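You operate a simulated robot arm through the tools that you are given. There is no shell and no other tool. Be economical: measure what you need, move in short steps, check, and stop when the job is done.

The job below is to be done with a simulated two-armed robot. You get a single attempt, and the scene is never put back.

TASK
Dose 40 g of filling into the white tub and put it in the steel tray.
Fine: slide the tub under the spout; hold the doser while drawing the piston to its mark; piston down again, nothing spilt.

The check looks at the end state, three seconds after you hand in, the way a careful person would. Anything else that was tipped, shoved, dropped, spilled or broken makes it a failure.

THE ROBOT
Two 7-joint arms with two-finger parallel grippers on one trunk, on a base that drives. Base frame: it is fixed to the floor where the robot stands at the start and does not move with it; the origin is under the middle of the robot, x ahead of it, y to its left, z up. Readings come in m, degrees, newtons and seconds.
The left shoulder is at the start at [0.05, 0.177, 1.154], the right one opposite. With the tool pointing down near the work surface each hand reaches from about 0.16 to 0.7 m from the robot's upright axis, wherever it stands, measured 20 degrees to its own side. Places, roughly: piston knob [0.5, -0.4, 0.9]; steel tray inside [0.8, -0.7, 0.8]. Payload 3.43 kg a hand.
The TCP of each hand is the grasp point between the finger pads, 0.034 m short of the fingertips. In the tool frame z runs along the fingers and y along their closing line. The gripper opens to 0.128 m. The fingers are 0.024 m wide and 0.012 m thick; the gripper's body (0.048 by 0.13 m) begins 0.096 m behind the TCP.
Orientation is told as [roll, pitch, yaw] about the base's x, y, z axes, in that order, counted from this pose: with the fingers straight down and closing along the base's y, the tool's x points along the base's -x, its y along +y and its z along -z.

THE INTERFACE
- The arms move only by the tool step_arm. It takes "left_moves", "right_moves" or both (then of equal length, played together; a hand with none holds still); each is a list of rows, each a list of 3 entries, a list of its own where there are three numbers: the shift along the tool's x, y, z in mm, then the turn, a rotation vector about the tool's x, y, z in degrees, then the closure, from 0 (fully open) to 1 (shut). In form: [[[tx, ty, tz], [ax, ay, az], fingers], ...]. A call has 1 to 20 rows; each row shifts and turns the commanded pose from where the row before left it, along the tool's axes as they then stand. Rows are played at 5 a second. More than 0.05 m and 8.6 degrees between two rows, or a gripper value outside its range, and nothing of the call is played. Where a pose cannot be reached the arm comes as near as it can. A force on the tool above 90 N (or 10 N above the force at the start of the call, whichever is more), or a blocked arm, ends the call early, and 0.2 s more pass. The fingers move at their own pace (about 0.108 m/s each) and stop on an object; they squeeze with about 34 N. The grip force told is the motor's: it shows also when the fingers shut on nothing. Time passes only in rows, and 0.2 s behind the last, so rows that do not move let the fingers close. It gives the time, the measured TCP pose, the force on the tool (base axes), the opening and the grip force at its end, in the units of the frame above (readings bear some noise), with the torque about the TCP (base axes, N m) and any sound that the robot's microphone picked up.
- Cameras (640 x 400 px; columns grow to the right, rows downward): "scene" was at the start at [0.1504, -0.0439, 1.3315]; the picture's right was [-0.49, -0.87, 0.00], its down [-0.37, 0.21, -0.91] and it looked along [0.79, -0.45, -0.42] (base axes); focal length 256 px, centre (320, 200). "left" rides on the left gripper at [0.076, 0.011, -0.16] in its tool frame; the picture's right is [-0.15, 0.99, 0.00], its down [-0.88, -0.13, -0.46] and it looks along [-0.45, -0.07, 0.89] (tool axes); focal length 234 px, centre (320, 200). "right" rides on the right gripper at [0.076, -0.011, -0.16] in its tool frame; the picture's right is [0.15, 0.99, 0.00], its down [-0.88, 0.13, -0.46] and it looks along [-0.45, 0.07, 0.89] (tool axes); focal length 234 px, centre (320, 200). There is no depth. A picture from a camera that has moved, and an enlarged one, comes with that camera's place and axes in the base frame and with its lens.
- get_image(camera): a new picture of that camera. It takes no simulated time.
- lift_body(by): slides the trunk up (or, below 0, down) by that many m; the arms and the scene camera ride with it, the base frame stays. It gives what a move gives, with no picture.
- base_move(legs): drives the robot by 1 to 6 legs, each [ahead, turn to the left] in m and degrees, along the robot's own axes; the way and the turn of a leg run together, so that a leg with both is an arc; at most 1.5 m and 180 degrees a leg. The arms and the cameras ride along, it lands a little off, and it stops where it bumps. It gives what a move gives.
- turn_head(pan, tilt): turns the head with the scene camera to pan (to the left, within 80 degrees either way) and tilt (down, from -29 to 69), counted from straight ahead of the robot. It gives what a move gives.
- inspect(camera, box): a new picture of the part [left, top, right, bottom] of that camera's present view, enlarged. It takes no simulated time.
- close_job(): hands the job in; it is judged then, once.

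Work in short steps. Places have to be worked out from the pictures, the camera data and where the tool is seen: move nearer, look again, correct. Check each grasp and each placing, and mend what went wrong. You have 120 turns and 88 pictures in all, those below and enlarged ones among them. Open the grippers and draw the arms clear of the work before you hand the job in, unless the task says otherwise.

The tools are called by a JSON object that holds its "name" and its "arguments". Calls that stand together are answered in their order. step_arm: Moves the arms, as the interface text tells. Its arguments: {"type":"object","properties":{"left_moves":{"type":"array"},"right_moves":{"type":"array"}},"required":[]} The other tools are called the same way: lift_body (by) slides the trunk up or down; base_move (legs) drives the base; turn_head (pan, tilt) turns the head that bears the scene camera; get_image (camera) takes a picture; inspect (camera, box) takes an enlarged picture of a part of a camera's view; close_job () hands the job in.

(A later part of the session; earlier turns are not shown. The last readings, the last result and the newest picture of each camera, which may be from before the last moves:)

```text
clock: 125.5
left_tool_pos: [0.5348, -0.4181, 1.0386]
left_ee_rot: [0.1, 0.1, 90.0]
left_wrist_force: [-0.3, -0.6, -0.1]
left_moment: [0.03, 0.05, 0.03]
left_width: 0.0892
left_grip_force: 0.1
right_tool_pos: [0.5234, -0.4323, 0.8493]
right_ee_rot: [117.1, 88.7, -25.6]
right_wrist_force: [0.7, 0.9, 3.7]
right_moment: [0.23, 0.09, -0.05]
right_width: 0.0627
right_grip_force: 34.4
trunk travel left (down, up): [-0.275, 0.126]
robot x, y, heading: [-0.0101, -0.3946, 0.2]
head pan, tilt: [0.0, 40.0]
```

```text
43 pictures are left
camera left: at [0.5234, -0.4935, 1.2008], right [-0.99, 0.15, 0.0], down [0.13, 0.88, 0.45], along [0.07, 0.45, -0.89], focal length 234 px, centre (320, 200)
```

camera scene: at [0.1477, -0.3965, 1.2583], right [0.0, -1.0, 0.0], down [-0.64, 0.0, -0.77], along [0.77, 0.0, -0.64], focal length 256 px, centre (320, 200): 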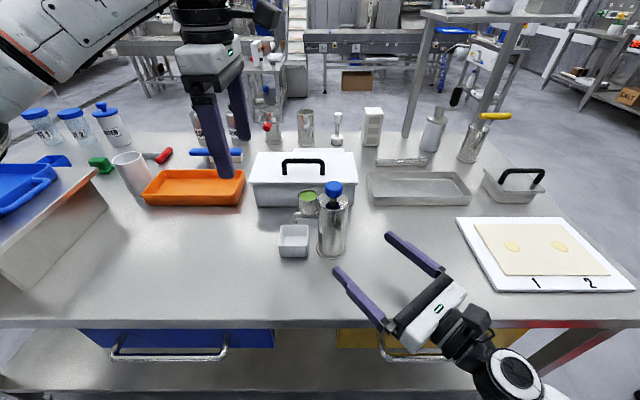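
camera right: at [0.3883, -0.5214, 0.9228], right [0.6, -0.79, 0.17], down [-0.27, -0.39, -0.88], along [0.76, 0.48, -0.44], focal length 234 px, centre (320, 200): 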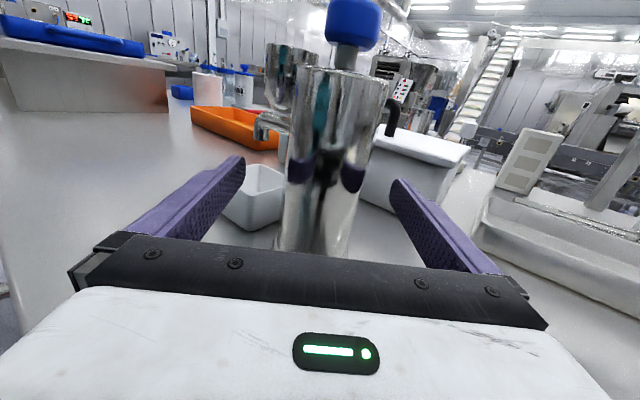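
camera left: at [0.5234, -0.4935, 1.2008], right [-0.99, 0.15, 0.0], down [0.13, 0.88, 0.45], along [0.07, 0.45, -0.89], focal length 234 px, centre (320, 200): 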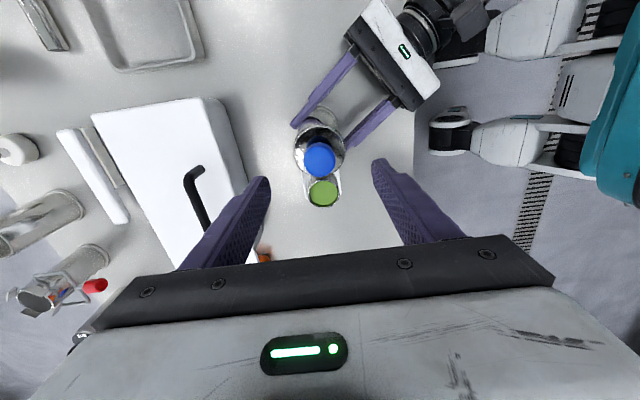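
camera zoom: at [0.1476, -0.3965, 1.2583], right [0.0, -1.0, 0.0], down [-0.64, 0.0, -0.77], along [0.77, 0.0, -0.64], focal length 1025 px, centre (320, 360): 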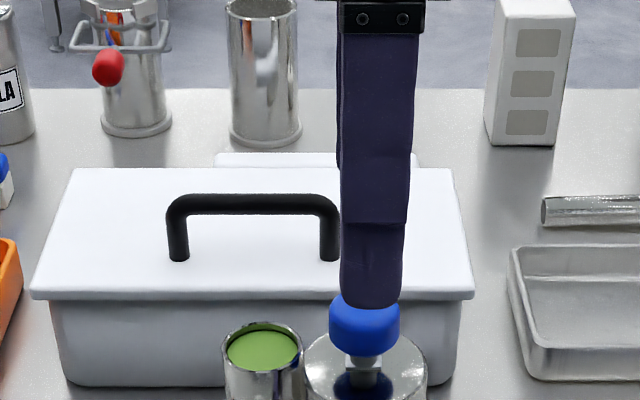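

Knob at ≈(0.534,-0.421). I descend to TCP z≈0.974 with fingers straddling it, then check.

{"name": "step_arm", "arguments": {"left_moves": [[[2, 0, 22], [0, 0, 0], 0.3], [[0, 0, 22], [0, 0, 0], 0.3], [[0, 0, 20], [0, 0, 0], 0.3]]}}

{"name": "inspect", "arguments": {"camera": "scene", "box": [260, 130, 400, 230]}}

```text
clock: 126.3
left_tool_pos: [0.533, -0.4198, 0.9731]
left_ee_rot: [0.1, 0.1, 90.0]
left_wrist_force: [-0.2, -0.1, 0.4]
left_moment: [0.0, -0.01, -0.01]
left_width: 0.0899
left_grip_force: 0.1
right_tool_pos: [0.5236, -0.4317, 0.847]
right_ee_rot: [117.1, 88.6, -25.7]
right_wrist_force: [1.3, 1.2, 4.3]
right_moment: [0.33, 0.04, -0.04]
right_width: 0.063
right_grip_force: 34.6
trunk travel left (down, up): [-0.275, 0.126]
robot x, y, heading: [-0.0049, -0.3968, -0.0]
head pan, tilt: [0.0, 40.0]
```

```text
4.00 times, centred on (330, 180) of scene
camera zoom: at [0.1476, -0.3966, 1.2583], right [0.0, -1.0, 0.0], down [-0.64, 0.0, -0.77], along [0.77, 0.0, -0.64], focal length 1025 px, centre (280, 280)
```

zoom: 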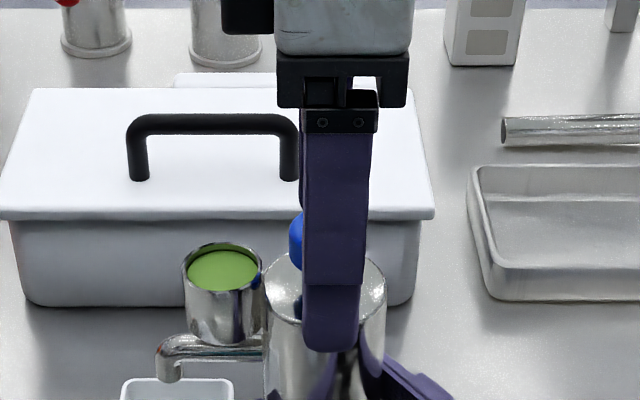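

Good straddle. I close on the knob.

{"name": "step_arm", "arguments": {"left_moves": [[[0, 0, 0], [0, 0, 0], 0.6], [[0, 0, 0], [0, 0, 0], 0.9], [[0, 0, 0], [0, 0, 0], 0.9]]}}

{"name": "inspect", "arguments": {"camera": "scene", "box": [290, 170, 370, 230]}}

```text
clock: 127.1
left_tool_pos: [0.5349, -0.4202, 0.9736]
left_ee_rot: [-0.2, 0.1, 90.1]
left_wrist_force: [12.2, -1.4, -0.2]
left_moment: [0.3, -0.69, 0.06]
left_width: 0.0326
left_grip_force: 34.1
right_tool_pos: [0.5233, -0.4313, 0.8475]
right_ee_rot: [115.6, 88.6, -27.0]
right_wrist_force: [-8.9, -1.3, 6.5]
right_moment: [-0.3, -0.89, 0.04]
right_width: 0.0628
right_grip_force: 34.1
trunk travel left (down, up): [-0.275, 0.126]
robot x, y, heading: [-0.0064, -0.3999, -0.0]
head pan, tilt: [0.0, 40.0]
```

```text
6.67 times, centred on (330, 200) of scene
camera zoom: at [0.1477, -0.3968, 1.2583], right [0.0, -1.0, 0.0], down [-0.64, 0.0, -0.77], along [0.77, 0.0, -0.64], focal length 1709 px, centre (253, 200)
```

zoom: 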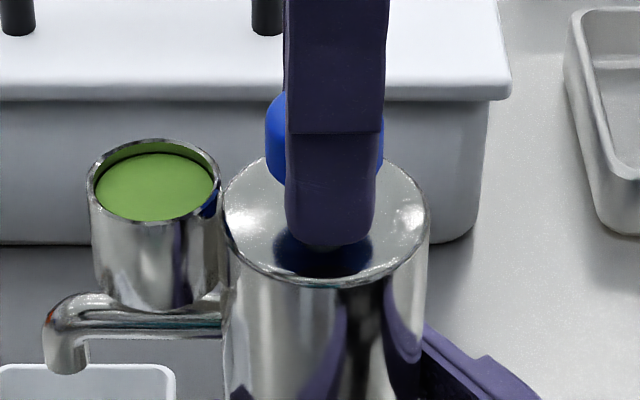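

Gripped (33 mm, 34 N) with ~12 N sideways; I relieve it 2 mm in +x and draw up 10 mm, then look for a mark on the rod.

{"name": "step_arm", "arguments": {"left_moves": [[[0, -2, 0], [0, 0, 0], 0.9], [[0, 0, -5], [0, 0, 0], 0.9], [[0, 0, -5], [0, 0, 0], 0.9]]}}

{"name": "inspect", "arguments": {"camera": "scene", "box": [290, 170, 370, 230]}}

```text
clock: 127.9
left_tool_pos: [0.5345, -0.4212, 0.9835]
left_ee_rot: [0.1, 0.2, 89.9]
left_wrist_force: [0.0, 0.7, -2.4]
left_moment: [0.21, -0.29, -0.07]
left_width: 0.0328
left_grip_force: 33.8
right_tool_pos: [0.5249, -0.4315, 0.8482]
right_ee_rot: [117.1, 88.7, -25.7]
right_wrist_force: [-1.8, 0.1, 7.0]
right_moment: [0.18, 0.28, 0.11]
right_width: 0.0627
right_grip_force: 33.8
trunk travel left (down, up): [-0.275, 0.126]
robot x, y, heading: [-0.0072, -0.3962, 0.1]
head pan, tilt: [0.0, 40.0]
```

```text
6.67 times, centred on (330, 200) of scene
camera zoom: at [0.1478, -0.3965, 1.2582], right [0.0, -1.0, 0.0], down [-0.64, 0.0, -0.77], along [0.77, 0.0, -0.64], focal length 1709 px, centre (253, 200)
```

zoom: 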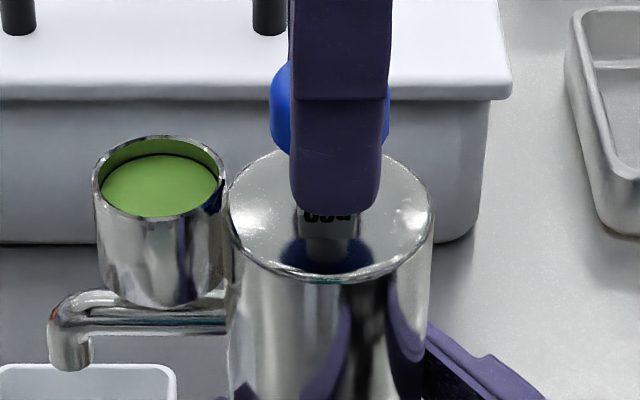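

A label collar with text is emerging on the rod; zoom in on it.

{"name": "inspect", "arguments": {"camera": "scene", "box": [318, 190, 342, 210]}}

{"name": "get_image", "arguments": {"camera": "right"}}

```text
16.00 times, centred on (330, 200) of scene
camera zoom: at [0.1478, -0.3965, 1.2582], right [0.0, -1.0, 0.0], down [-0.64, 0.0, -0.77], along [0.77, 0.0, -0.64], focal length 4101 px, centre (160, 200)
```

zoom: 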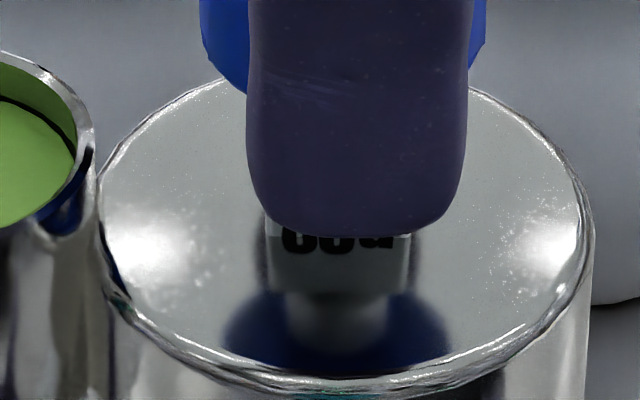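

```text
38 pictures are left
camera right: at [0.3871, -0.5196, 0.9228], right [0.6, -0.79, 0.16], down [-0.27, -0.39, -0.88], along [0.76, 0.48, -0.44], focal length 234 px, centre (320, 200)
```

right: 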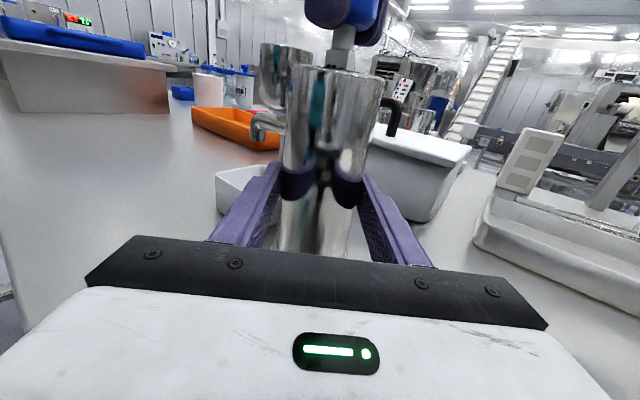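

The right camera sees the rod unobstructed; zoom there.

{"name": "inspect", "arguments": {"camera": "right", "box": [310, 0, 380, 80]}}

```text
5.00 times, centred on (345, 40) of right
camera zoom: at [0.3871, -0.5196, 0.9228], right [0.6, -0.79, 0.16], down [-0.27, -0.39, -0.88], along [0.76, 0.48, -0.44], focal length 1171 px, centre (195, 1000)
```

zoom: 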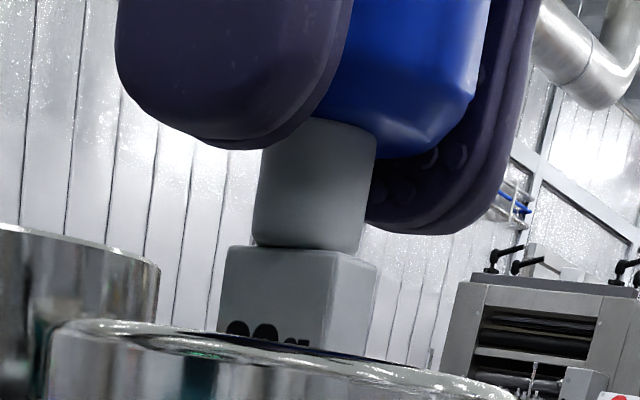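

A square stem with a printed dose ("20 g"-like first). I draw 8 mm more and re-read.

{"name": "step_arm", "arguments": {"left_moves": [[[0, 0, -4], [0, 0, 0], 0.9], [[0, 0, -4], [0, 0, 0], 0.9]]}}

{"name": "inspect", "arguments": {"camera": "right", "box": [310, 0, 380, 80]}}

{"name": "inspect", "arguments": {"camera": "scene", "box": [318, 185, 342, 205]}}

```text
clock: 128.5
left_tool_pos: [0.5366, -0.4212, 0.9925]
left_ee_rot: [0.1, 0.0, 90.0]
left_wrist_force: [-2.7, 4.7, -1.0]
left_moment: [0.05, -0.3, -0.24]
left_width: 0.0328
left_grip_force: 33.5
right_tool_pos: [0.5239, -0.4317, 0.8472]
right_ee_rot: [116.7, 88.8, -26.2]
right_wrist_force: [4.1, -3.0, 4.4]
right_moment: [0.84, 0.84, 0.1]
right_width: 0.0627
right_grip_force: 33.7
trunk travel left (down, up): [-0.275, 0.126]
robot x, y, heading: [-0.0062, -0.3962, -0.2]
head pan, tilt: [0.0, 40.0]
```

```text
5.00 times, centred on (345, 40) of right
camera zoom: at [0.3874, -0.5201, 0.9228], right [0.59, -0.79, 0.16], down [-0.27, -0.39, -0.88], along [0.76, 0.48, -0.44], focal length 1171 px, centre (195, 1000)
```

zoom: 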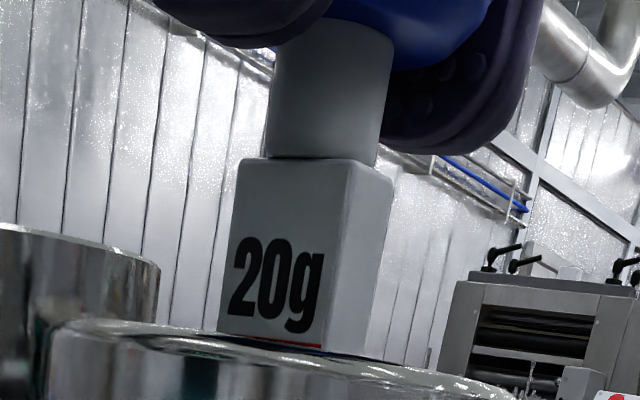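

```text
16.00 times, centred on (330, 195) of scene
camera zoom: at [0.1478, -0.3965, 1.2582], right [0.0, -1.0, 0.0], down [-0.64, 0.0, -0.77], along [0.77, 0.0, -0.64], focal length 4101 px, centre (160, 280)
```

zoom: 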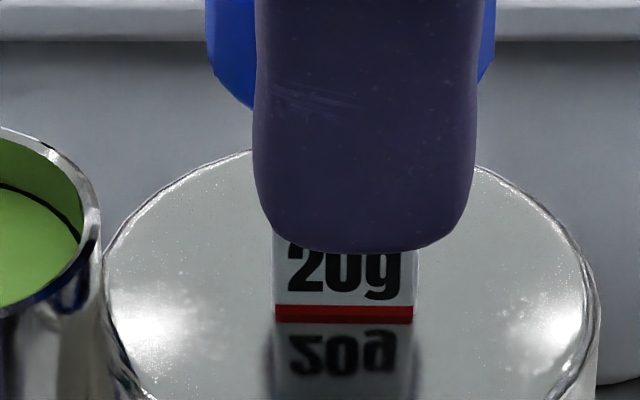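

The "20g" red line has just come level with the top plate at ~19 mm draw. The 40 g line should be near ~38 mm; I draw 15 mm more.

{"name": "step_arm", "arguments": {"left_moves": [[[0, 0, -5], [0, 0, 0], 0.9], [[0, 0, -5], [0, 0, 0], 0.9], [[0, 0, -5], [0, 0, 0], 0.9]]}}

{"name": "inspect", "arguments": {"camera": "scene", "box": [318, 185, 342, 205]}}

```text
clock: 129.3
left_tool_pos: [0.5364, -0.4215, 1.0069]
left_ee_rot: [0.1, 0.1, 90.0]
left_wrist_force: [-7.2, 5.8, -1.3]
left_moment: [0.34, -0.12, -0.03]
left_width: 0.0327
left_grip_force: 33.8
right_tool_pos: [0.525, -0.4323, 0.8483]
right_ee_rot: [114.2, 88.7, -28.8]
right_wrist_force: [8.2, -6.6, 5.0]
right_moment: [0.76, 1.2, -0.18]
right_width: 0.0631
right_grip_force: 33.7
trunk travel left (down, up): [-0.275, 0.126]
robot x, y, heading: [-0.0073, -0.401, 0.1]
head pan, tilt: [0.0, 40.0]
```

```text
16.00 times, centred on (330, 195) of scene
camera zoom: at [0.148, -0.3966, 1.2582], right [0.0, -1.0, 0.0], down [-0.64, 0.0, -0.77], along [0.77, 0.0, -0.64], focal length 4101 px, centre (160, 280)
```

zoom: 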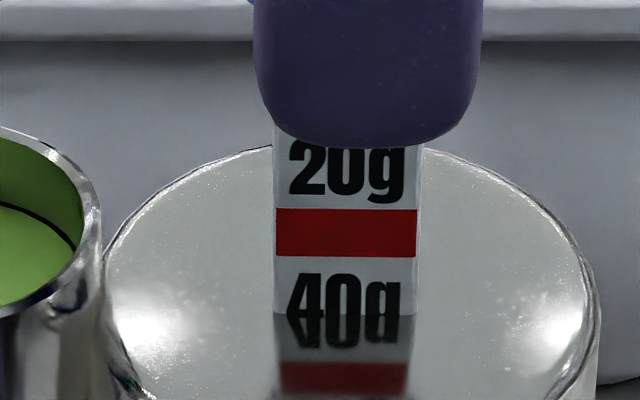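

A thick red band sits under each number; with linear scale the band centre matches (20 mm ↔ 20 g). So 40 g is ~40 mm of draw; I've done 33. Draw 6 mm more and look.

{"name": "step_arm", "arguments": {"left_moves": [[[0, 0, -3], [0, 0, 0], 0.9], [[0, 0, -3], [0, 0, 0], 0.9], [[0, 0, 0], [0, 0, 0], 0.9]]}}

{"name": "inspect", "arguments": {"camera": "scene", "box": [318, 180, 342, 200]}}

```text
clock: 130.1
left_tool_pos: [0.5363, -0.4219, 1.013]
left_ee_rot: [0.0, 0.0, 90.1]
left_wrist_force: [-8.0, 7.0, 0.1]
left_moment: [0.53, 0.09, -0.07]
left_width: 0.0327
left_grip_force: 33.6
right_tool_pos: [0.5238, -0.4334, 0.8481]
right_ee_rot: [113.9, 88.6, -29.0]
right_wrist_force: [8.9, -7.6, 3.9]
right_moment: [0.67, 1.18, -0.11]
right_width: 0.0627
right_grip_force: 34.1
trunk travel left (down, up): [-0.275, 0.126]
robot x, y, heading: [-0.0096, -0.3956, -0.2]
head pan, tilt: [0.0, 40.0]
```

```text
16.00 times, centred on (330, 190) of scene
camera zoom: at [0.148, -0.3967, 1.2582], right [0.0, -1.0, 0.0], down [-0.64, 0.0, -0.77], along [0.77, 0.0, -0.64], focal length 4101 px, centre (160, 360)
```

zoom: 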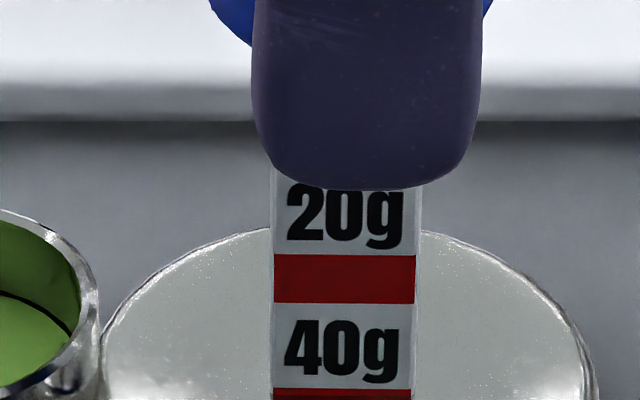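

{"name": "inspect", "arguments": {"camera": "scene", "box": [318, 192, 342, 212]}}

```text
16.00 times, centred on (330, 202) of scene
camera zoom: at [0.148, -0.3967, 1.2582], right [0.0, -1.0, 0.0], down [-0.64, 0.0, -0.77], along [0.77, 0.0, -0.64], focal length 4101 px, centre (160, 168)
```

zoom: 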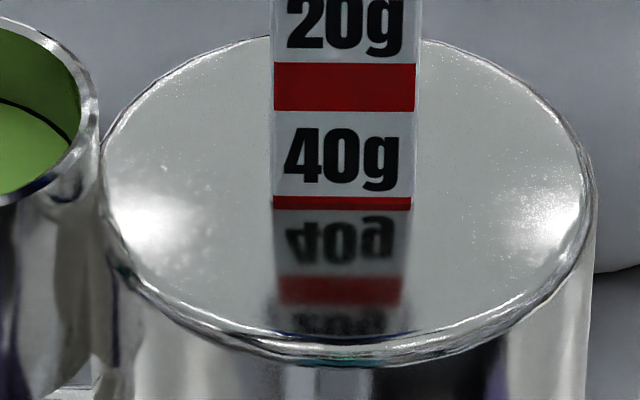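

Same exposure as for the 20 g band (just its upper edge). The band centre fits the linear scale, so I draw 2 mm more to put the 40 g band half out.

{"name": "step_arm", "arguments": {"left_moves": [[[0, 0, -2], [0, 0, 0], 0.9], [[0, 0, 0], [0, 0, 0], 0.9], [[0, 0, 0], [0, 0, 0], 0.9]]}}

{"name": "inspect", "arguments": {"camera": "scene", "box": [318, 192, 342, 212]}}

```text
clock: 130.9
left_tool_pos: [0.5368, -0.422, 1.0162]
left_ee_rot: [0.0, -0.1, 89.9]
left_wrist_force: [-8.0, 8.4, 0.3]
left_moment: [0.57, 0.19, -0.09]
left_width: 0.0327
left_grip_force: 34.1
right_tool_pos: [0.5242, -0.4318, 0.8476]
right_ee_rot: [114.1, 88.8, -28.9]
right_wrist_force: [8.0, -7.4, 0.9]
right_moment: [0.81, 1.08, -0.12]
right_width: 0.0627
right_grip_force: 34.0
trunk travel left (down, up): [-0.275, 0.126]
robot x, y, heading: [-0.0049, -0.3941, 0.1]
head pan, tilt: [0.0, 40.0]
```

```text
16.00 times, centred on (330, 202) of scene
camera zoom: at [0.1481, -0.3966, 1.2582], right [0.0, -1.0, 0.0], down [-0.64, 0.0, -0.77], along [0.77, 0.0, -0.64], focal length 4101 px, centre (160, 168)
```

zoom: 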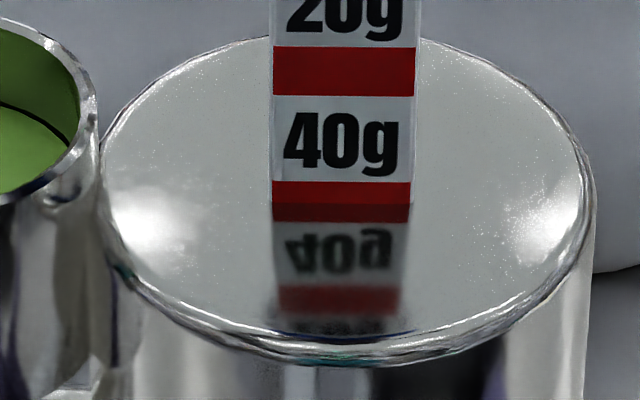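

Half of the 40 g band is out. Quick check that outlet is above the tub, then push down slowly.

{"name": "inspect", "arguments": {"camera": "scene", "box": [260, 190, 380, 270]}}

```text
5.00 times, centred on (320, 230) of scene
camera zoom: at [0.1481, -0.3966, 1.2582], right [0.0, -1.0, 0.0], down [-0.64, 0.0, -0.77], along [0.77, 0.0, -0.64], focal length 1282 px, centre (320, 50)
```

zoom: 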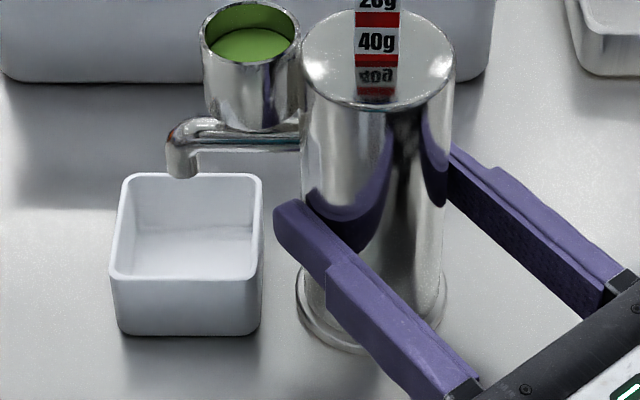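

Outlet ≈(0.539,-0.337); tub interior spans x 0.523–0.581, y -0.366…-0.304, so it's inside with margin. I push the piston down slowly.

{"name": "step_arm", "arguments": {"left_moves": [[[0, 0, 3], [0, 0, 0], 0.9], [[0, 0, 3], [0, 0, 0], 0.9], [[0, 0, 3], [0, 0, 0], 0.9], [[0, 0, 3], [0, 0, 0], 0.9]]}}

{"name": "inspect", "arguments": {"camera": "scene", "box": [260, 190, 380, 270]}}

```text
clock: 131.9
left_tool_pos: [0.536, -0.4208, 1.0035]
left_ee_rot: [-0.1, 0.1, 90.0]
left_wrist_force: [-4.9, 6.4, 5.4]
left_moment: [0.46, -0.13, 0.04]
left_width: 0.0325
left_grip_force: 34.2
right_tool_pos: [0.5234, -0.4318, 0.8473]
right_ee_rot: [113.4, 88.7, -29.5]
right_wrist_force: [7.8, -7.9, -1.2]
right_moment: [0.57, 0.83, -0.28]
right_width: 0.0629
right_grip_force: 33.6
trunk travel left (down, up): [-0.275, 0.126]
robot x, y, heading: [-0.0055, -0.3952, -0.1]
head pan, tilt: [0.0, 40.0]
```

```text
5.00 times, centred on (320, 230) of scene
camera zoom: at [0.1477, -0.3968, 1.2583], right [0.0, -1.0, 0.0], down [-0.64, 0.0, -0.77], along [0.77, 0.0, -0.64], focal length 1282 px, centre (320, 50)
```

zoom: 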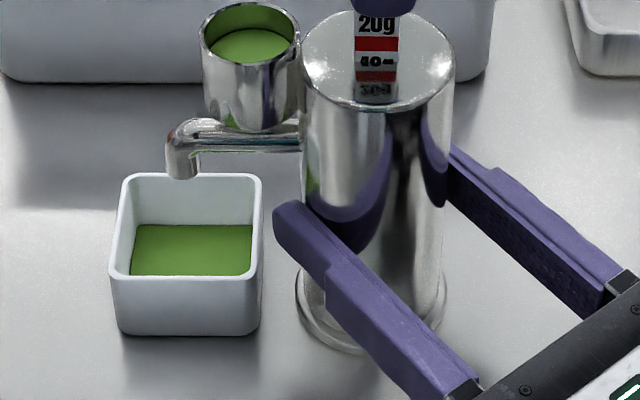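

The filling goes cleanly into the tub. I push the rest of the stroke down (29 mm).

{"name": "step_arm", "arguments": {"left_moves": [[[0, 0, 3], [0, 0, 0], 0.9], [[0, 0, 3], [0, 0, 0], 0.9], [[0, 0, 3], [0, 0, 0], 0.9], [[0, 0, 3], [0, 0, 0], 0.9], [[0, 0, 3], [0, 0, 0], 0.9], [[0, 0, 3], [0, 0, 0], 0.9], [[0, 0, 3], [0, 0, 0], 0.9], [[0, 0, 3], [0, 0, 0], 0.9], [[0, 0, 3], [0, 0, 0], 0.9], [[0, 0, 3], [0, 0, 0], 0.9], [[0, 0, 1], [0, 0, 0], 0.9], [[0, 0, 0], [0, 0, 0], 0.9]]}}

{"name": "inspect", "arguments": {"camera": "scene", "box": [260, 170, 380, 270]}}

```text
clock: 134.5
left_tool_pos: [0.5371, -0.4205, 0.9734]
left_ee_rot: [-0.2, 0.1, 89.9]
left_wrist_force: [-5.3, 4.5, 11.4]
left_moment: [0.22, 0.06, -0.03]
left_width: 0.0326
left_grip_force: 34.3
right_tool_pos: [0.5228, -0.4312, 0.8475]
right_ee_rot: [113.6, 88.8, -29.1]
right_wrist_force: [5.3, -3.3, -3.8]
right_moment: [0.57, 0.67, -0.07]
right_width: 0.0628
right_grip_force: 34.1
trunk travel left (down, up): [-0.275, 0.126]
robot x, y, heading: [-0.0097, -0.3969, 0.0]
head pan, tilt: [0.0, 40.0]
```

```text
4.00 times, centred on (320, 220) of scene
camera zoom: at [0.1475, -0.3965, 1.2584], right [0.0, -1.0, 0.0], down [-0.64, 0.0, -0.77], along [0.77, 0.0, -0.64], focal length 1025 px, centre (320, 120)
```

zoom: 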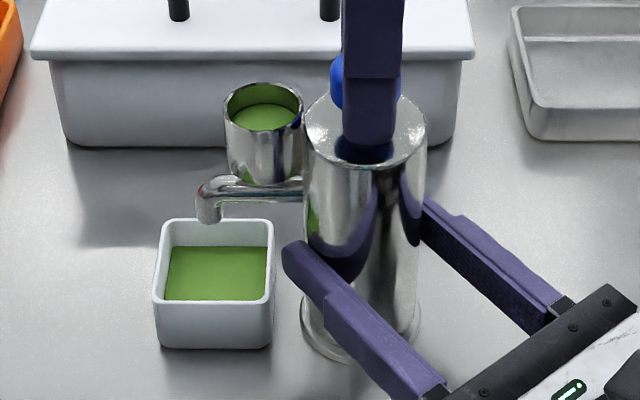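

Back at the start height with the piston apparently down; I press 2 mm more to seat it, then release the knob and rise.

{"name": "step_arm", "arguments": {"left_moves": [[[0, 0, 1], [0, 0, 0], 0.9], [[0, 0, 1], [0, 0, 0], 0.9], [[0, 0, 0], [0, 0, 0], 0.9]]}}

{"name": "step_arm", "arguments": {"left_moves": [[[0, 0, -1], [0, 0, 0], 0.6], [[0, 0, 0], [0, 0, 0], 0.3], [[0, 0, 0], [0, 0, 0], 0.3], [[0, 0, -28], [0, 0, 0], 0.3], [[0, 0, -28], [0, 0, 0], 0.3], [[0, 0, -28], [0, 0, 0], 0.3]]}}

{"name": "inspect", "arguments": {"camera": "scene", "box": [260, 170, 380, 270]}}

```text
clock: 135.3
left_tool_pos: [0.5356, -0.4221, 0.972]
left_ee_rot: [-0.2, 0.2, 90.0]
left_wrist_force: [-4.7, 2.3, 27.2]
left_moment: [0.34, 0.2, -0.01]
left_width: 0.0329
left_grip_force: 33.9
right_tool_pos: [0.5229, -0.432, 0.8477]
right_ee_rot: [111.9, 88.7, -30.9]
right_wrist_force: [11.5, 2.3, -7.3]
right_moment: [0.68, 0.34, -0.28]
right_width: 0.0632
right_grip_force: 34.0
trunk travel left (down, up): [-0.275, 0.126]
robot x, y, heading: [-0.0068, -0.3954, 0.1]
head pan, tilt: [0.0, 40.0]
```

```text
clock: 136.7
left_tool_pos: [0.5384, -0.4203, 1.0569]
left_ee_rot: [0.0, 0.2, 89.9]
left_wrist_force: [0.0, -0.5, -0.4]
left_moment: [-0.01, 0.01, -0.03]
left_width: 0.0897
left_grip_force: 0.0
right_tool_pos: [0.5236, -0.4323, 0.8481]
right_ee_rot: [115.2, 88.6, -27.4]
right_wrist_force: [-0.9, -0.5, -2.8]
right_moment: [-0.02, 0.05, 0.04]
right_width: 0.063
right_grip_force: 33.9
trunk travel left (down, up): [-0.275, 0.126]
robot x, y, heading: [-0.0045, -0.4011, -0.3]
head pan, tilt: [0.0, 40.0]
```

```text
4.00 times, centred on (320, 220) of scene
camera zoom: at [0.1479, -0.3968, 1.2582], right [0.0, -1.0, 0.0], down [-0.64, 0.0, -0.77], along [0.77, 0.0, -0.64], focal length 1025 px, centre (320, 120)
```

zoom: 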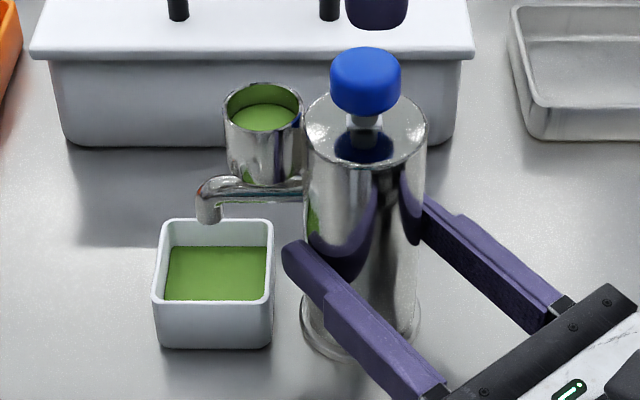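

Piston is fully down, nothing spilt. Release the right gripper and retreat straight back.

{"name": "step_arm", "arguments": {"right_moves": [[[0, 0, 0], [0, 0, 0], 0.4], [[0, 0, 0], [0, 0, 0], 0.2], [[0, 0, 0], [0, 0, 0], 0], [[0, 0, 0], [0, 0, 0], 0], [[0, 0, -40], [0, 0, 0], 0], [[0, 0, -40], [0, 0, 0], 0], [[0, 0, -40], [0, 0, 0], 0], [[40, 0, 0], [0, 0, 0], 0], [[40, 0, 0], [0, 0, 0], 0]]}}

{"name": "get_image", "arguments": {"camera": "scene"}}

```text
clock: 138.7
left_tool_pos: [0.538, -0.422, 1.0576]
left_ee_rot: [0.1, 0.1, 90.0]
left_wrist_force: [0.5, 1.0, -0.6]
left_moment: [0.02, -0.01, -0.03]
left_width: 0.0899
left_grip_force: 0.0
right_tool_pos: [0.4265, -0.5037, 0.929]
right_ee_rot: [114.2, 88.8, -28.6]
right_wrist_force: [-0.7, 0.5, -0.3]
right_moment: [0.03, 0.01, 0.01]
right_width: 0.1284
right_grip_force: 0.2
trunk travel left (down, up): [-0.275, 0.126]
robot x, y, heading: [-0.0056, -0.3998, -0.2]
head pan, tilt: [0.0, 40.0]
```

```text
26 pictures are left
camera scene: at [0.1478, -0.3965, 1.2582], right [0.0, -1.0, 0.0], down [-0.64, 0.0, -0.77], along [0.77, 0.0, -0.64], focal length 256 px, centre (320, 200)
```

scene: 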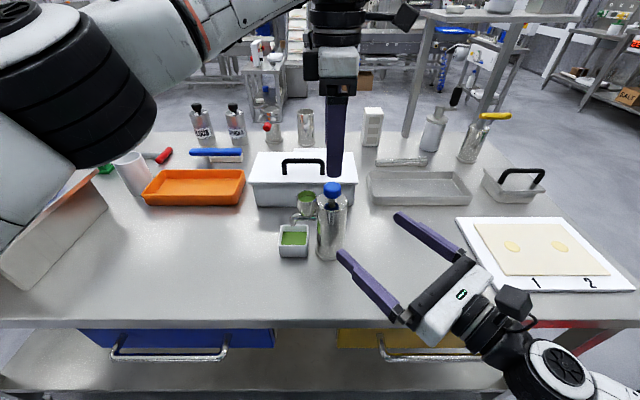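

Now the left hand goes back to the tub's +y side: move clear, tilt, and retrace the earlier approach path, stopping 40 mm short.

{"name": "step_arm", "arguments": {"left_moves": [[[-42, -1.9, 0], [0, 0, 0], 0.1], [[-42, -1.9, 0], [0, 0, 0], 0.1], [[-42, -1.9, 0], [0, 0, 0], 0.1], [[-41, -1.9, 0], [0, 0, 0], 0.1], [[0, 0, 0], [0, 8.3, 0], 0.1], [[0, 0, 0], [0, 8.3, 0], 0.1], [[0, 0, 0], [0, 8.3, 0], 0.1], [[0, 0, 0], [0, 8.3, 0], 0.1], [[-18.3, 0, 27.9], [0, 0, 0], 0.1], [[-18.3, 0, 27.9], [0, 0, 0], 0.1], [[-18.3, 0, 27.9], [0, 0, 0], 0.1], [[-18.3, 0, 27.9], [0, 0, 0], 0.1], [[0, 0, 40], [0, 0, 0], 0.1], [[0, 0, 40], [0, 0, 0], 0.1]]}}

{"name": "get_image", "arguments": {"camera": "left"}}

```text
clock: 141.7
left_tool_pos: [0.5442, -0.2981, 0.8555]
left_ee_rot: [-0.1, 33.3, 89.9]
left_wrist_force: [-0.1, 1.1, 0.0]
left_moment: [-0.02, 0.03, 0.0]
left_width: 0.1152
left_grip_force: 0.2
right_tool_pos: [0.4263, -0.5031, 0.9288]
right_ee_rot: [115.5, 88.7, -27.2]
right_wrist_force: [-0.6, 1.0, -0.3]
right_moment: [0.0, 0.01, -0.01]
right_width: 0.1282
right_grip_force: 0.0
trunk travel left (down, up): [-0.275, 0.126]
robot x, y, heading: [-0.0075, -0.3978, 0.1]
head pan, tilt: [0.0, 40.0]
```

```text
25 pictures are left
camera left: at [0.5334, -0.2732, 1.031], right [-0.99, 0.12, -0.08], down [0.13, 0.99, -0.1], along [0.07, -0.11, -0.99], focal length 234 px, centre (320, 200)
```

left: 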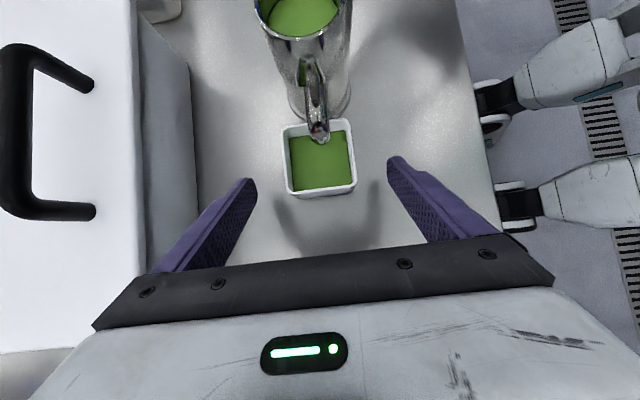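

Centred on the tub. Advance the last 38 mm, grip, and slide the tub 115 mm back in +y.

{"name": "step_arm", "arguments": {"left_moves": [[[2.5, 0, 38], [0, 0, 0], 0.1], [[0, 0, 0], [0, 0, 0], 0.35], [[0, 0, 0], [0, 0, 0], 0.6], [[0, 0, 0], [0, 0, 0], 0.6], [[0, 0, 0], [0, 0, 0], 0.6], [[-16, 0, -10.5], [0, 0, 0], 0.6], [[-16, 0, -10.5], [0, 0, 0], 0.6], [[-16, 0, -10.5], [0, 0, 0], 0.6], [[-16, 0, -10.5], [0, 0, 0], 0.6], [[-16, 0, -10.5], [0, 0, 0], 0.6], [[-16, 0, -10.5], [0, 0, 0], 0.6]]}}

{"name": "get_image", "arguments": {"camera": "scene"}}

```text
clock: 144.1
left_tool_pos: [0.5449, -0.2055, 0.8261]
left_ee_rot: [0.0, 33.3, 90.0]
left_wrist_force: [0.4, 0.0, 0.8]
left_moment: [-0.03, 0.01, -0.02]
left_width: 0.0647
left_grip_force: 34.5
right_tool_pos: [0.427, -0.5029, 0.9282]
right_ee_rot: [115.3, 88.7, -27.4]
right_wrist_force: [-0.7, -0.1, -0.7]
right_moment: [0.02, 0.0, 0.04]
right_width: 0.1279
right_grip_force: 0.1
trunk travel left (down, up): [-0.275, 0.126]
robot x, y, heading: [-0.0082, -0.3992, -0.1]
head pan, tilt: [0.0, 40.0]
```

```text
24 pictures are left
camera scene: at [0.1477, -0.3965, 1.2582], right [0.0, -1.0, 0.0], down [-0.64, 0.0, -0.77], along [0.77, 0.0, -0.64], focal length 256 px, centre (320, 200)
```

scene: 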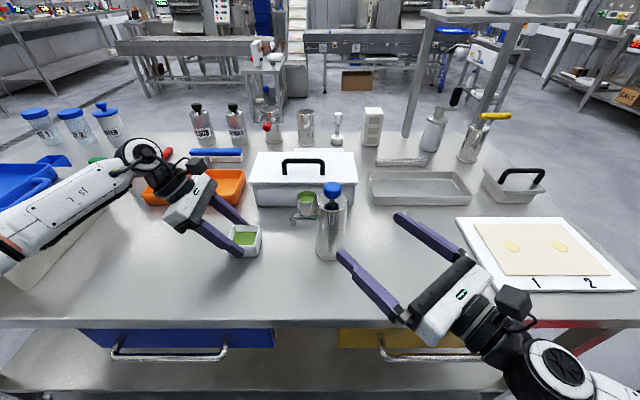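

I'll regrasp vertically with fingers on the ±y faces (the tray is long in y): release, withdraw, straighten and yaw to 0.

{"name": "step_arm", "arguments": {"left_moves": [[[0, 0, 0], [0, 0, 0], 0.3], [[0, 0, 0], [0, 0, 0], 0.1], [[0, 0, 0], [0, 0, 0], 0.1], [[0, 0, -40], [0, 0, 0], 0.1], [[0, 0, -40], [0, 0, 0], 0.1], [[0, 0, -40], [0, 0, 0], 0], [[18.3, 0, -27.9], [0, 0, 0], 0], [[18.3, 0, -27.9], [0, 0, 0], 0], [[18.3, 0, -27.9], [0, 0, 0], 0], [[0, 0, 0], [0, -8.3, 0], 0], [[0, 0, 0], [0, -8.3, 0], 0], [[0, 0, 0], [0, -8.3, 0], 0], [[0, 0, 0], [0, -8.4, 0], 0]]}}

{"name": "step_arm", "arguments": {"left_moves": [[[20, 0, 0], [0, 0, 8.2], 0], [[20, 0, 0], [0, 0, 8.2], 0], [[20, 0, 0], [0, 0, 8.2], 0], [[0, 0, 0], [0, 0, 8.2], 0], [[0, 0, 0], [0, 0, 8.2], 0], [[0, 0, 0], [0, 0, 8.2], 0], [[0, 0, 0], [0, 0, 8.2], 0], [[0, 0, 0], [0, 0, 8.2], 0], [[0, 0, 0], [0, 0, 8.2], 0], [[0, 0, 0], [0, 0, 8.2], 0], [[0, 0, 0], [0, 0, 8], 0]]}}

{"name": "get_image", "arguments": {"camera": "left"}}

```text
clock: 146.9
left_tool_pos: [0.5437, -0.1409, 1.0255]
left_ee_rot: [0.0, -0.2, 90.1]
left_wrist_force: [0.5, 0.3, 0.4]
left_moment: [-0.03, 0.04, 0.02]
left_width: 0.1282
left_grip_force: 0.1
right_tool_pos: [0.4264, -0.5036, 0.9293]
right_ee_rot: [116.0, 88.7, -26.8]
right_wrist_force: [-0.1, -0.4, -0.7]
right_moment: [-0.02, -0.01, -0.03]
right_width: 0.1278
right_grip_force: 0.0
trunk travel left (down, up): [-0.275, 0.126]
robot x, y, heading: [-0.0061, -0.4021, -0.4]
head pan, tilt: [0.0, 40.0]
```

```text
clock: 149.3
left_tool_pos: [0.5359, -0.1984, 1.0247]
left_ee_rot: [0.1, 0.0, -0.2]
left_wrist_force: [0.4, 0.2, 0.2]
left_moment: [0.03, 0.01, 0.0]
left_width: 0.1279
left_grip_force: 0.0
right_tool_pos: [0.4266, -0.504, 0.9294]
right_ee_rot: [115.5, 88.7, -27.2]
right_wrist_force: [0.3, 0.6, -0.3]
right_moment: [0.02, 0.02, -0.01]
right_width: 0.1281
right_grip_force: 0.0
trunk travel left (down, up): [-0.275, 0.126]
robot x, y, heading: [-0.0064, -0.4002, 0.0]
head pan, tilt: [0.0, 40.0]
```

```text
23 pictures are left
camera left: at [0.4597, -0.1866, 1.1858], right [0.15, 0.99, 0.0], down [0.88, -0.13, 0.46], along [0.45, -0.07, -0.89], focal length 234 px, centre (320, 200)
```

left: 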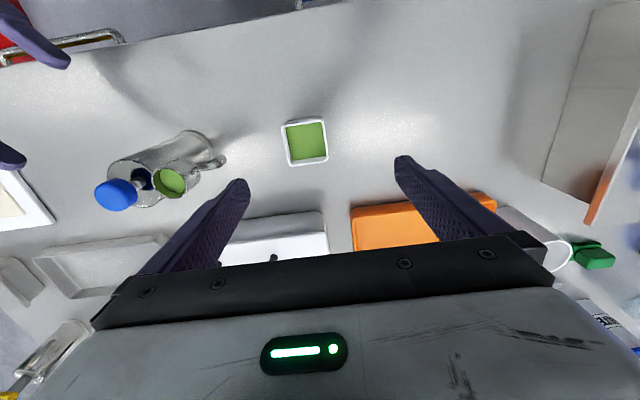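

Tub centre ≈(0.542,-0.224). I align over it and descend to TCP z≈0.818, then grip.

{"name": "step_arm", "arguments": {"left_moves": [[[-6, -25.6, 0], [0, 0, 0], 0.1], [[0, 0, 42], [0, 0, 0], 0.1], [[0, 0, 42], [0, 0, 0], 0.1], [[0, 0, 42], [0, 0, 0], 0.1], [[0, 0, 42], [0, 0, 0], 0.1], [[0, 0, 38.5], [0, 0, 0], 0.1], [[0, 0, 0], [0, 0, 0], 0.35], [[0, 0, 0], [0, 0, 0], 0.6], [[0, 0, 0], [0, 0, 0], 0.6], [[0, 0, 0], [0, 0, 0], 0.6]]}}

{"name": "inspect", "arguments": {"camera": "scene", "box": [190, 170, 310, 270]}}

```text
clock: 151.5
left_tool_pos: [0.5379, -0.2218, 0.8186]
left_ee_rot: [0.1, 0.1, 0.0]
left_wrist_force: [-0.3, 0.2, -0.6]
left_moment: [0.0, -0.01, 0.02]
left_width: 0.0647
left_grip_force: 33.6
right_tool_pos: [0.4282, -0.5033, 0.928]
right_ee_rot: [115.2, 88.8, -27.4]
right_wrist_force: [1.1, -0.2, 0.3]
right_moment: [0.02, 0.0, 0.03]
right_width: 0.1278
right_grip_force: 0.0
trunk travel left (down, up): [-0.275, 0.126]
robot x, y, heading: [-0.0082, -0.3981, 0.0]
head pan, tilt: [0.0, 40.0]
```

```text
4.00 times, centred on (250, 220) of scene
camera zoom: at [0.1478, -0.3966, 1.2582], right [0.0, -1.0, 0.0], down [-0.64, 0.0, -0.77], along [0.77, 0.0, -0.64], focal length 1025 px, centre (600, 120)
```

zoom: 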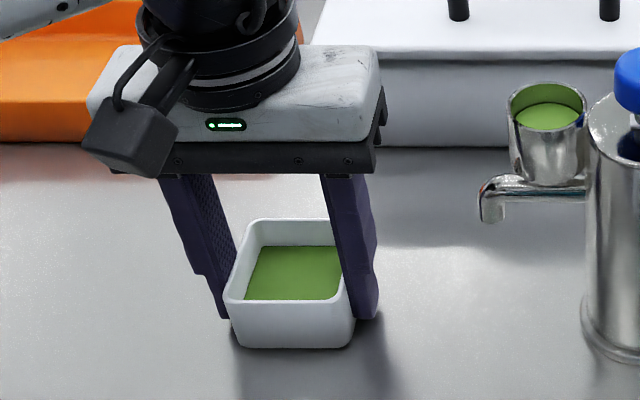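

Grip is good. Lift the tub 60 mm, then raise the trunk.

{"name": "step_arm", "arguments": {"left_moves": [[[0, 0, -10], [0, 0, 0], 0.6], [[0, 0, -25], [0, 0, 0], 0.6], [[0, 0, -25], [0, 0, 0], 0.6], [[0, 0, -25], [0, 0, 0], 0.6]]}}

{"name": "lift_body", "arguments": {"by": 0.1}}

{"name": "base_move", "arguments": {"legs": [[-0.3, 0]]}}

{"name": "get_image", "arguments": {"camera": "scene"}}

```text
clock: 152.5
left_tool_pos: [0.5413, -0.2243, 0.9033]
left_ee_rot: [0.1, 0.0, -0.1]
left_wrist_force: [0.3, 0.0, -0.4]
left_moment: [0.03, 0.0, 0.02]
left_width: 0.0648
left_grip_force: 34.0
right_tool_pos: [0.4262, -0.5032, 0.9272]
right_ee_rot: [115.5, 88.7, -27.1]
right_wrist_force: [-0.4, 0.8, -0.2]
right_moment: [-0.02, -0.01, -0.04]
right_width: 0.1279
right_grip_force: 0.0
trunk travel left (down, up): [-0.275, 0.126]
robot x, y, heading: [-0.0054, -0.3991, 0.1]
head pan, tilt: [0.0, 40.0]
```

```text
clock: 153.9
left_tool_pos: [0.542, -0.2244, 1.0032]
left_ee_rot: [0.0, 0.0, 0.0]
left_wrist_force: [0.2, -0.7, -0.2]
left_moment: [-0.02, 0.0, -0.03]
left_width: 0.0648
left_grip_force: 34.0
right_tool_pos: [0.4275, -0.5029, 1.0292]
right_ee_rot: [115.5, 88.6, -27.1]
right_wrist_force: [0.3, 0.1, 0.1]
right_moment: [-0.01, 0.01, -0.02]
right_width: 0.1284
right_grip_force: 0.2
trunk travel left (down, up): [-0.375, 0.026]
robot x, y, heading: [-0.0063, -0.3973, 0.1]
head pan, tilt: [0.0, 40.0]
```

```text
clock: 155.9
left_tool_pos: [0.2451, -0.2221, 1.0028]
left_ee_rot: [0.0, -0.1, 0.1]
left_wrist_force: [-0.1, 0.3, -0.3]
left_moment: [0.0, -0.01, -0.06]
left_width: 0.065
left_grip_force: 34.1
right_tool_pos: [0.1298, -0.503, 1.0293]
right_ee_rot: [115.9, 88.7, -26.7]
right_wrist_force: [0.2, -0.7, 0.4]
right_moment: [0.04, 0.0, -0.01]
right_width: 0.128
right_grip_force: 0.1
trunk travel left (down, up): [-0.375, 0.026]
robot x, y, heading: [-0.3047, -0.398, 0.2]
head pan, tilt: [0.0, 40.0]
```

```text
21 pictures are left
camera scene: at [-0.1483, -0.3963, 1.3583], right [0.0, -1.0, 0.0], down [-0.64, 0.0, -0.77], along [0.77, 0.0, -0.64], focal length 256 px, centre (320, 200)
```

scene: 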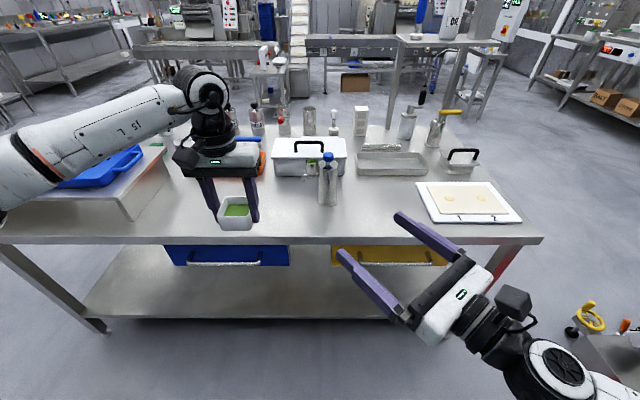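

Tub is securely held and level. I drive sideways to y≈-0.80 (turn, drive 0.4, turn back), staying back from the table.

{"name": "base_move", "arguments": {"legs": [[0, -90], [0.4, 0], [0, 90]]}}

{"name": "get_image", "arguments": {"camera": "scene"}}

```text
clock: 165.9
left_tool_pos: [0.2584, -0.6371, 1.0027]
left_ee_rot: [0.0, 0.0, -0.9]
left_wrist_force: [-0.3, 0.4, -1.0]
left_moment: [0.0, -0.01, 0.01]
left_width: 0.0649
left_grip_force: 34.4
right_tool_pos: [0.1386, -0.9143, 1.0283]
right_ee_rot: [114.5, 88.7, -29.2]
right_wrist_force: [0.1, -1.0, 0.2]
right_moment: [0.02, 0.01, 0.0]
right_width: 0.1279
right_grip_force: 0.1
trunk travel left (down, up): [-0.375, 0.026]
robot x, y, heading: [-0.2921, -0.798, -1.0]
head pan, tilt: [0.0, 40.0]
```

```text
20 pictures are left
camera scene: at [-0.1374, -0.8026, 1.3582], right [-0.02, -1.0, 0.0], down [-0.64, 0.01, -0.77], along [0.77, -0.01, -0.64], focal length 256 px, centre (320, 200)
```

scene: 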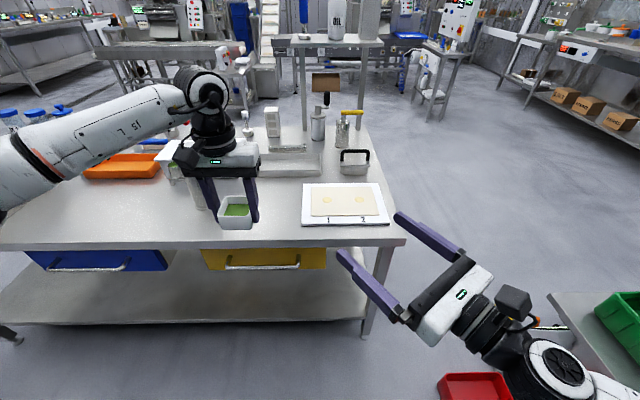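

Path ahead is clear at this height. I drive forward 0.42 m and correct heading.

{"name": "base_move", "arguments": {"legs": [[0.42, 1]]}}

{"name": "get_image", "arguments": {"camera": "left"}}

{"name": "get_image", "arguments": {"camera": "scene"}}

```text
clock: 168.6
left_tool_pos: [0.662, -0.6372, 1.0034]
left_ee_rot: [0.0, 0.0, -0.5]
left_wrist_force: [-0.1, 0.6, -0.6]
left_moment: [0.01, 0.02, -0.01]
left_width: 0.0649
left_grip_force: 34.5
right_tool_pos: [0.5442, -0.9162, 1.0288]
right_ee_rot: [115.8, 88.8, -27.5]
right_wrist_force: [0.1, 0.0, -1.0]
right_moment: [0.0, 0.0, 0.01]
right_width: 0.1281
right_grip_force: 0.0
trunk travel left (down, up): [-0.375, 0.026]
robot x, y, heading: [0.11, -0.8063, -0.4]
head pan, tilt: [0.0, 40.0]
stopped in leg 1: the robot was blocked; the commanded pose is now the measured one
```

```text
19 pictures are left
camera left: at [0.5852, -0.6249, 1.1624], right [0.15, 0.99, 0.0], down [0.88, -0.14, 0.46], along [0.45, -0.07, -0.89], focal length 234 px, centre (320, 200)
```

left: 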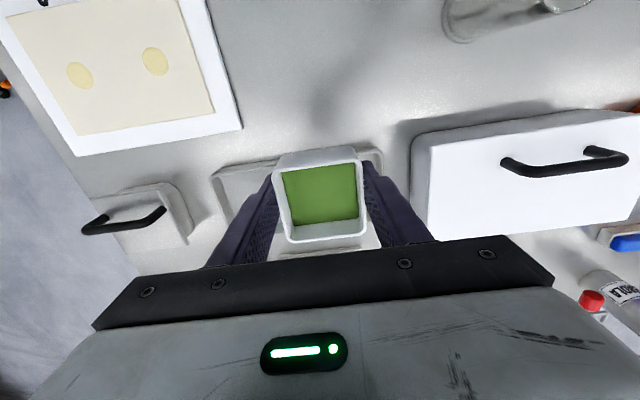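

```text
18 pictures are left
camera scene: at [0.2663, -0.807, 1.3582], right [-0.01, -1.0, 0.0], down [-0.64, 0.01, -0.77], along [0.77, -0.01, -0.64], focal length 256 px, centre (320, 200)
```

scene: 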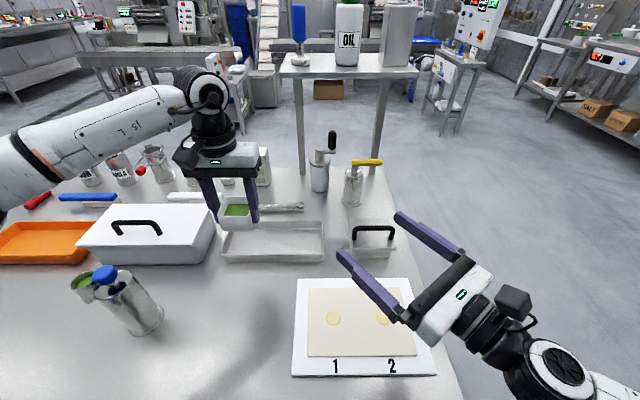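

Blocked gently at x≈0.11, good enough. Tray rim spans x≈0.715–0.83, y≈-0.525…-0.82. I lower the trunk 0.1 and move the tub to above (0.775,-0.665).

{"name": "lift_body", "arguments": {"by": -0.1}}

{"name": "step_arm", "arguments": {"left_moves": [[[-28, -7, 0], [0, 0, 0], 0.6], [[-28, -7, 0], [0, 0, 0], 0.6], [[-28, -7, 0], [0, 0, 0], 0.6], [[-28, -7, 0], [0, 0, 0], 0.6]]}}

{"name": "get_image", "arguments": {"camera": "left"}}

{"name": "get_image", "arguments": {"camera": "scene"}}

```text
clock: 169.9
left_tool_pos: [0.662, -0.6386, 0.9026]
left_ee_rot: [0.0, 0.0, -0.5]
left_wrist_force: [0.0, 0.1, -1.0]
left_moment: [0.0, 0.01, -0.01]
left_width: 0.0649
left_grip_force: 33.7
right_tool_pos: [0.5443, -0.9159, 0.9282]
right_ee_rot: [115.0, 88.7, -28.1]
right_wrist_force: [0.0, 0.2, -0.1]
right_moment: [0.01, 0.03, 0.0]
right_width: 0.1281
right_grip_force: 0.1
trunk travel left (down, up): [-0.275, 0.126]
robot x, y, heading: [0.1114, -0.809, -0.5]
head pan, tilt: [0.0, 40.0]
```

```text
clock: 170.9
left_tool_pos: [0.7644, -0.6657, 0.9035]
left_ee_rot: [0.0, 0.0, -0.5]
left_wrist_force: [0.0, 0.6, -0.8]
left_moment: [-0.08, -0.02, 0.0]
left_width: 0.0648
left_grip_force: 33.8
left hand out of reach, approached as far as the arm can: row 4
right_tool_pos: [0.544, -0.9152, 0.9289]
right_ee_rot: [112.1, 88.7, -31.2]
right_wrist_force: [0.7, 0.8, -0.6]
right_moment: [-0.01, 0.03, -0.04]
right_width: 0.1283
right_grip_force: 0.1
trunk travel left (down, up): [-0.275, 0.126]
robot x, y, heading: [0.1095, -0.8056, -0.6]
head pan, tilt: [0.0, 40.0]
```

```text
17 pictures are left
camera left: at [0.6878, -0.6526, 1.0637], right [0.16, 0.99, 0.0], down [0.88, -0.14, 0.46], along [0.45, -0.07, -0.89], focal length 234 px, centre (320, 200)
```

left: 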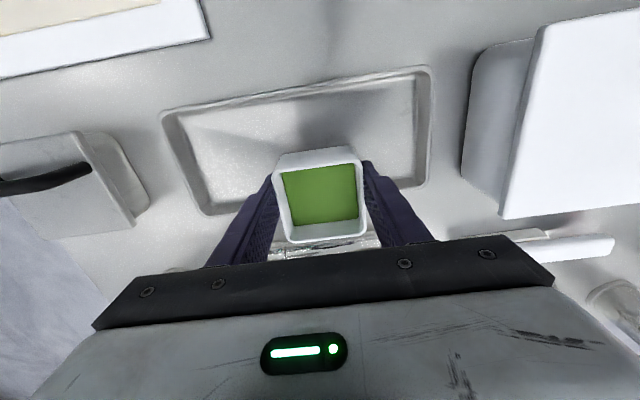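

```text
16 pictures are left
camera scene: at [0.2662, -0.8058, 1.2582], right [-0.01, -1.0, 0.0], down [-0.64, 0.0, -0.77], along [0.77, -0.01, -0.64], focal length 256 px, centre (320, 200)
```

scene: 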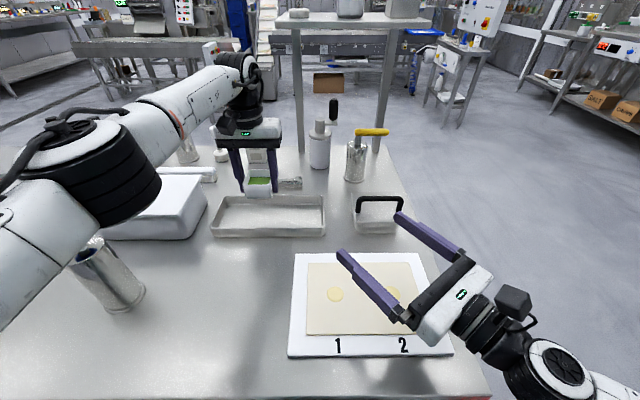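

Tray rim from the hand camera: x 0.693–0.822, y -0.823…-0.542, so the tub is nearly centred. I move 6 mm back and descend with the arm in steps.

{"name": "step_arm", "arguments": {"left_moves": [[[6, 0, 15], [0, 0, 0], 0.6], [[0, 0, 20], [0, 0, 0], 0.6], [[0, 0, 20], [0, 0, 0], 0.6], [[0, 0, 10], [0, 0, 0], 0.6]]}}

{"name": "get_image", "arguments": {"camera": "scene"}}

```text
clock: 171.9
left_tool_pos: [0.7576, -0.6644, 0.835]
left_ee_rot: [0.0, 0.0, -0.5]
left_wrist_force: [0.7, 0.3, -0.8]
left_moment: [0.01, -0.01, 0.0]
left_width: 0.0647
left_grip_force: 33.9
right_tool_pos: [0.5442, -0.9168, 0.928]
right_ee_rot: [114.9, 88.8, -28.3]
right_wrist_force: [0.6, -0.6, 0.1]
right_moment: [0.0, -0.02, 0.02]
right_width: 0.128
right_grip_force: 0.3
trunk travel left (down, up): [-0.275, 0.126]
robot x, y, heading: [0.1104, -0.8097, -0.2]
head pan, tilt: [0.0, 40.0]
```

```text
15 pictures are left
camera scene: at [0.2663, -0.807, 1.2582], right [-0.01, -1.0, 0.0], down [-0.64, 0.01, -0.77], along [0.77, -0.01, -0.64], focal length 256 px, centre (320, 200)
```

scene: 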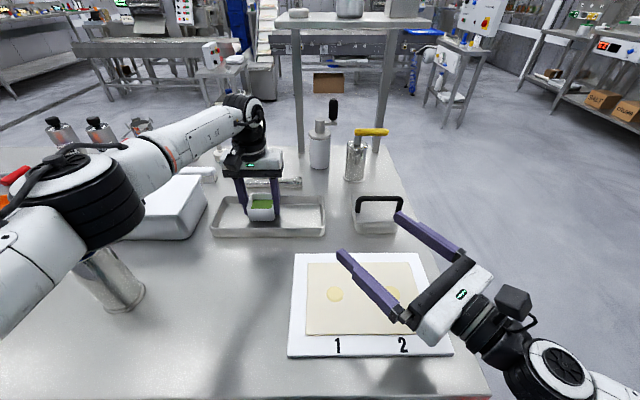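

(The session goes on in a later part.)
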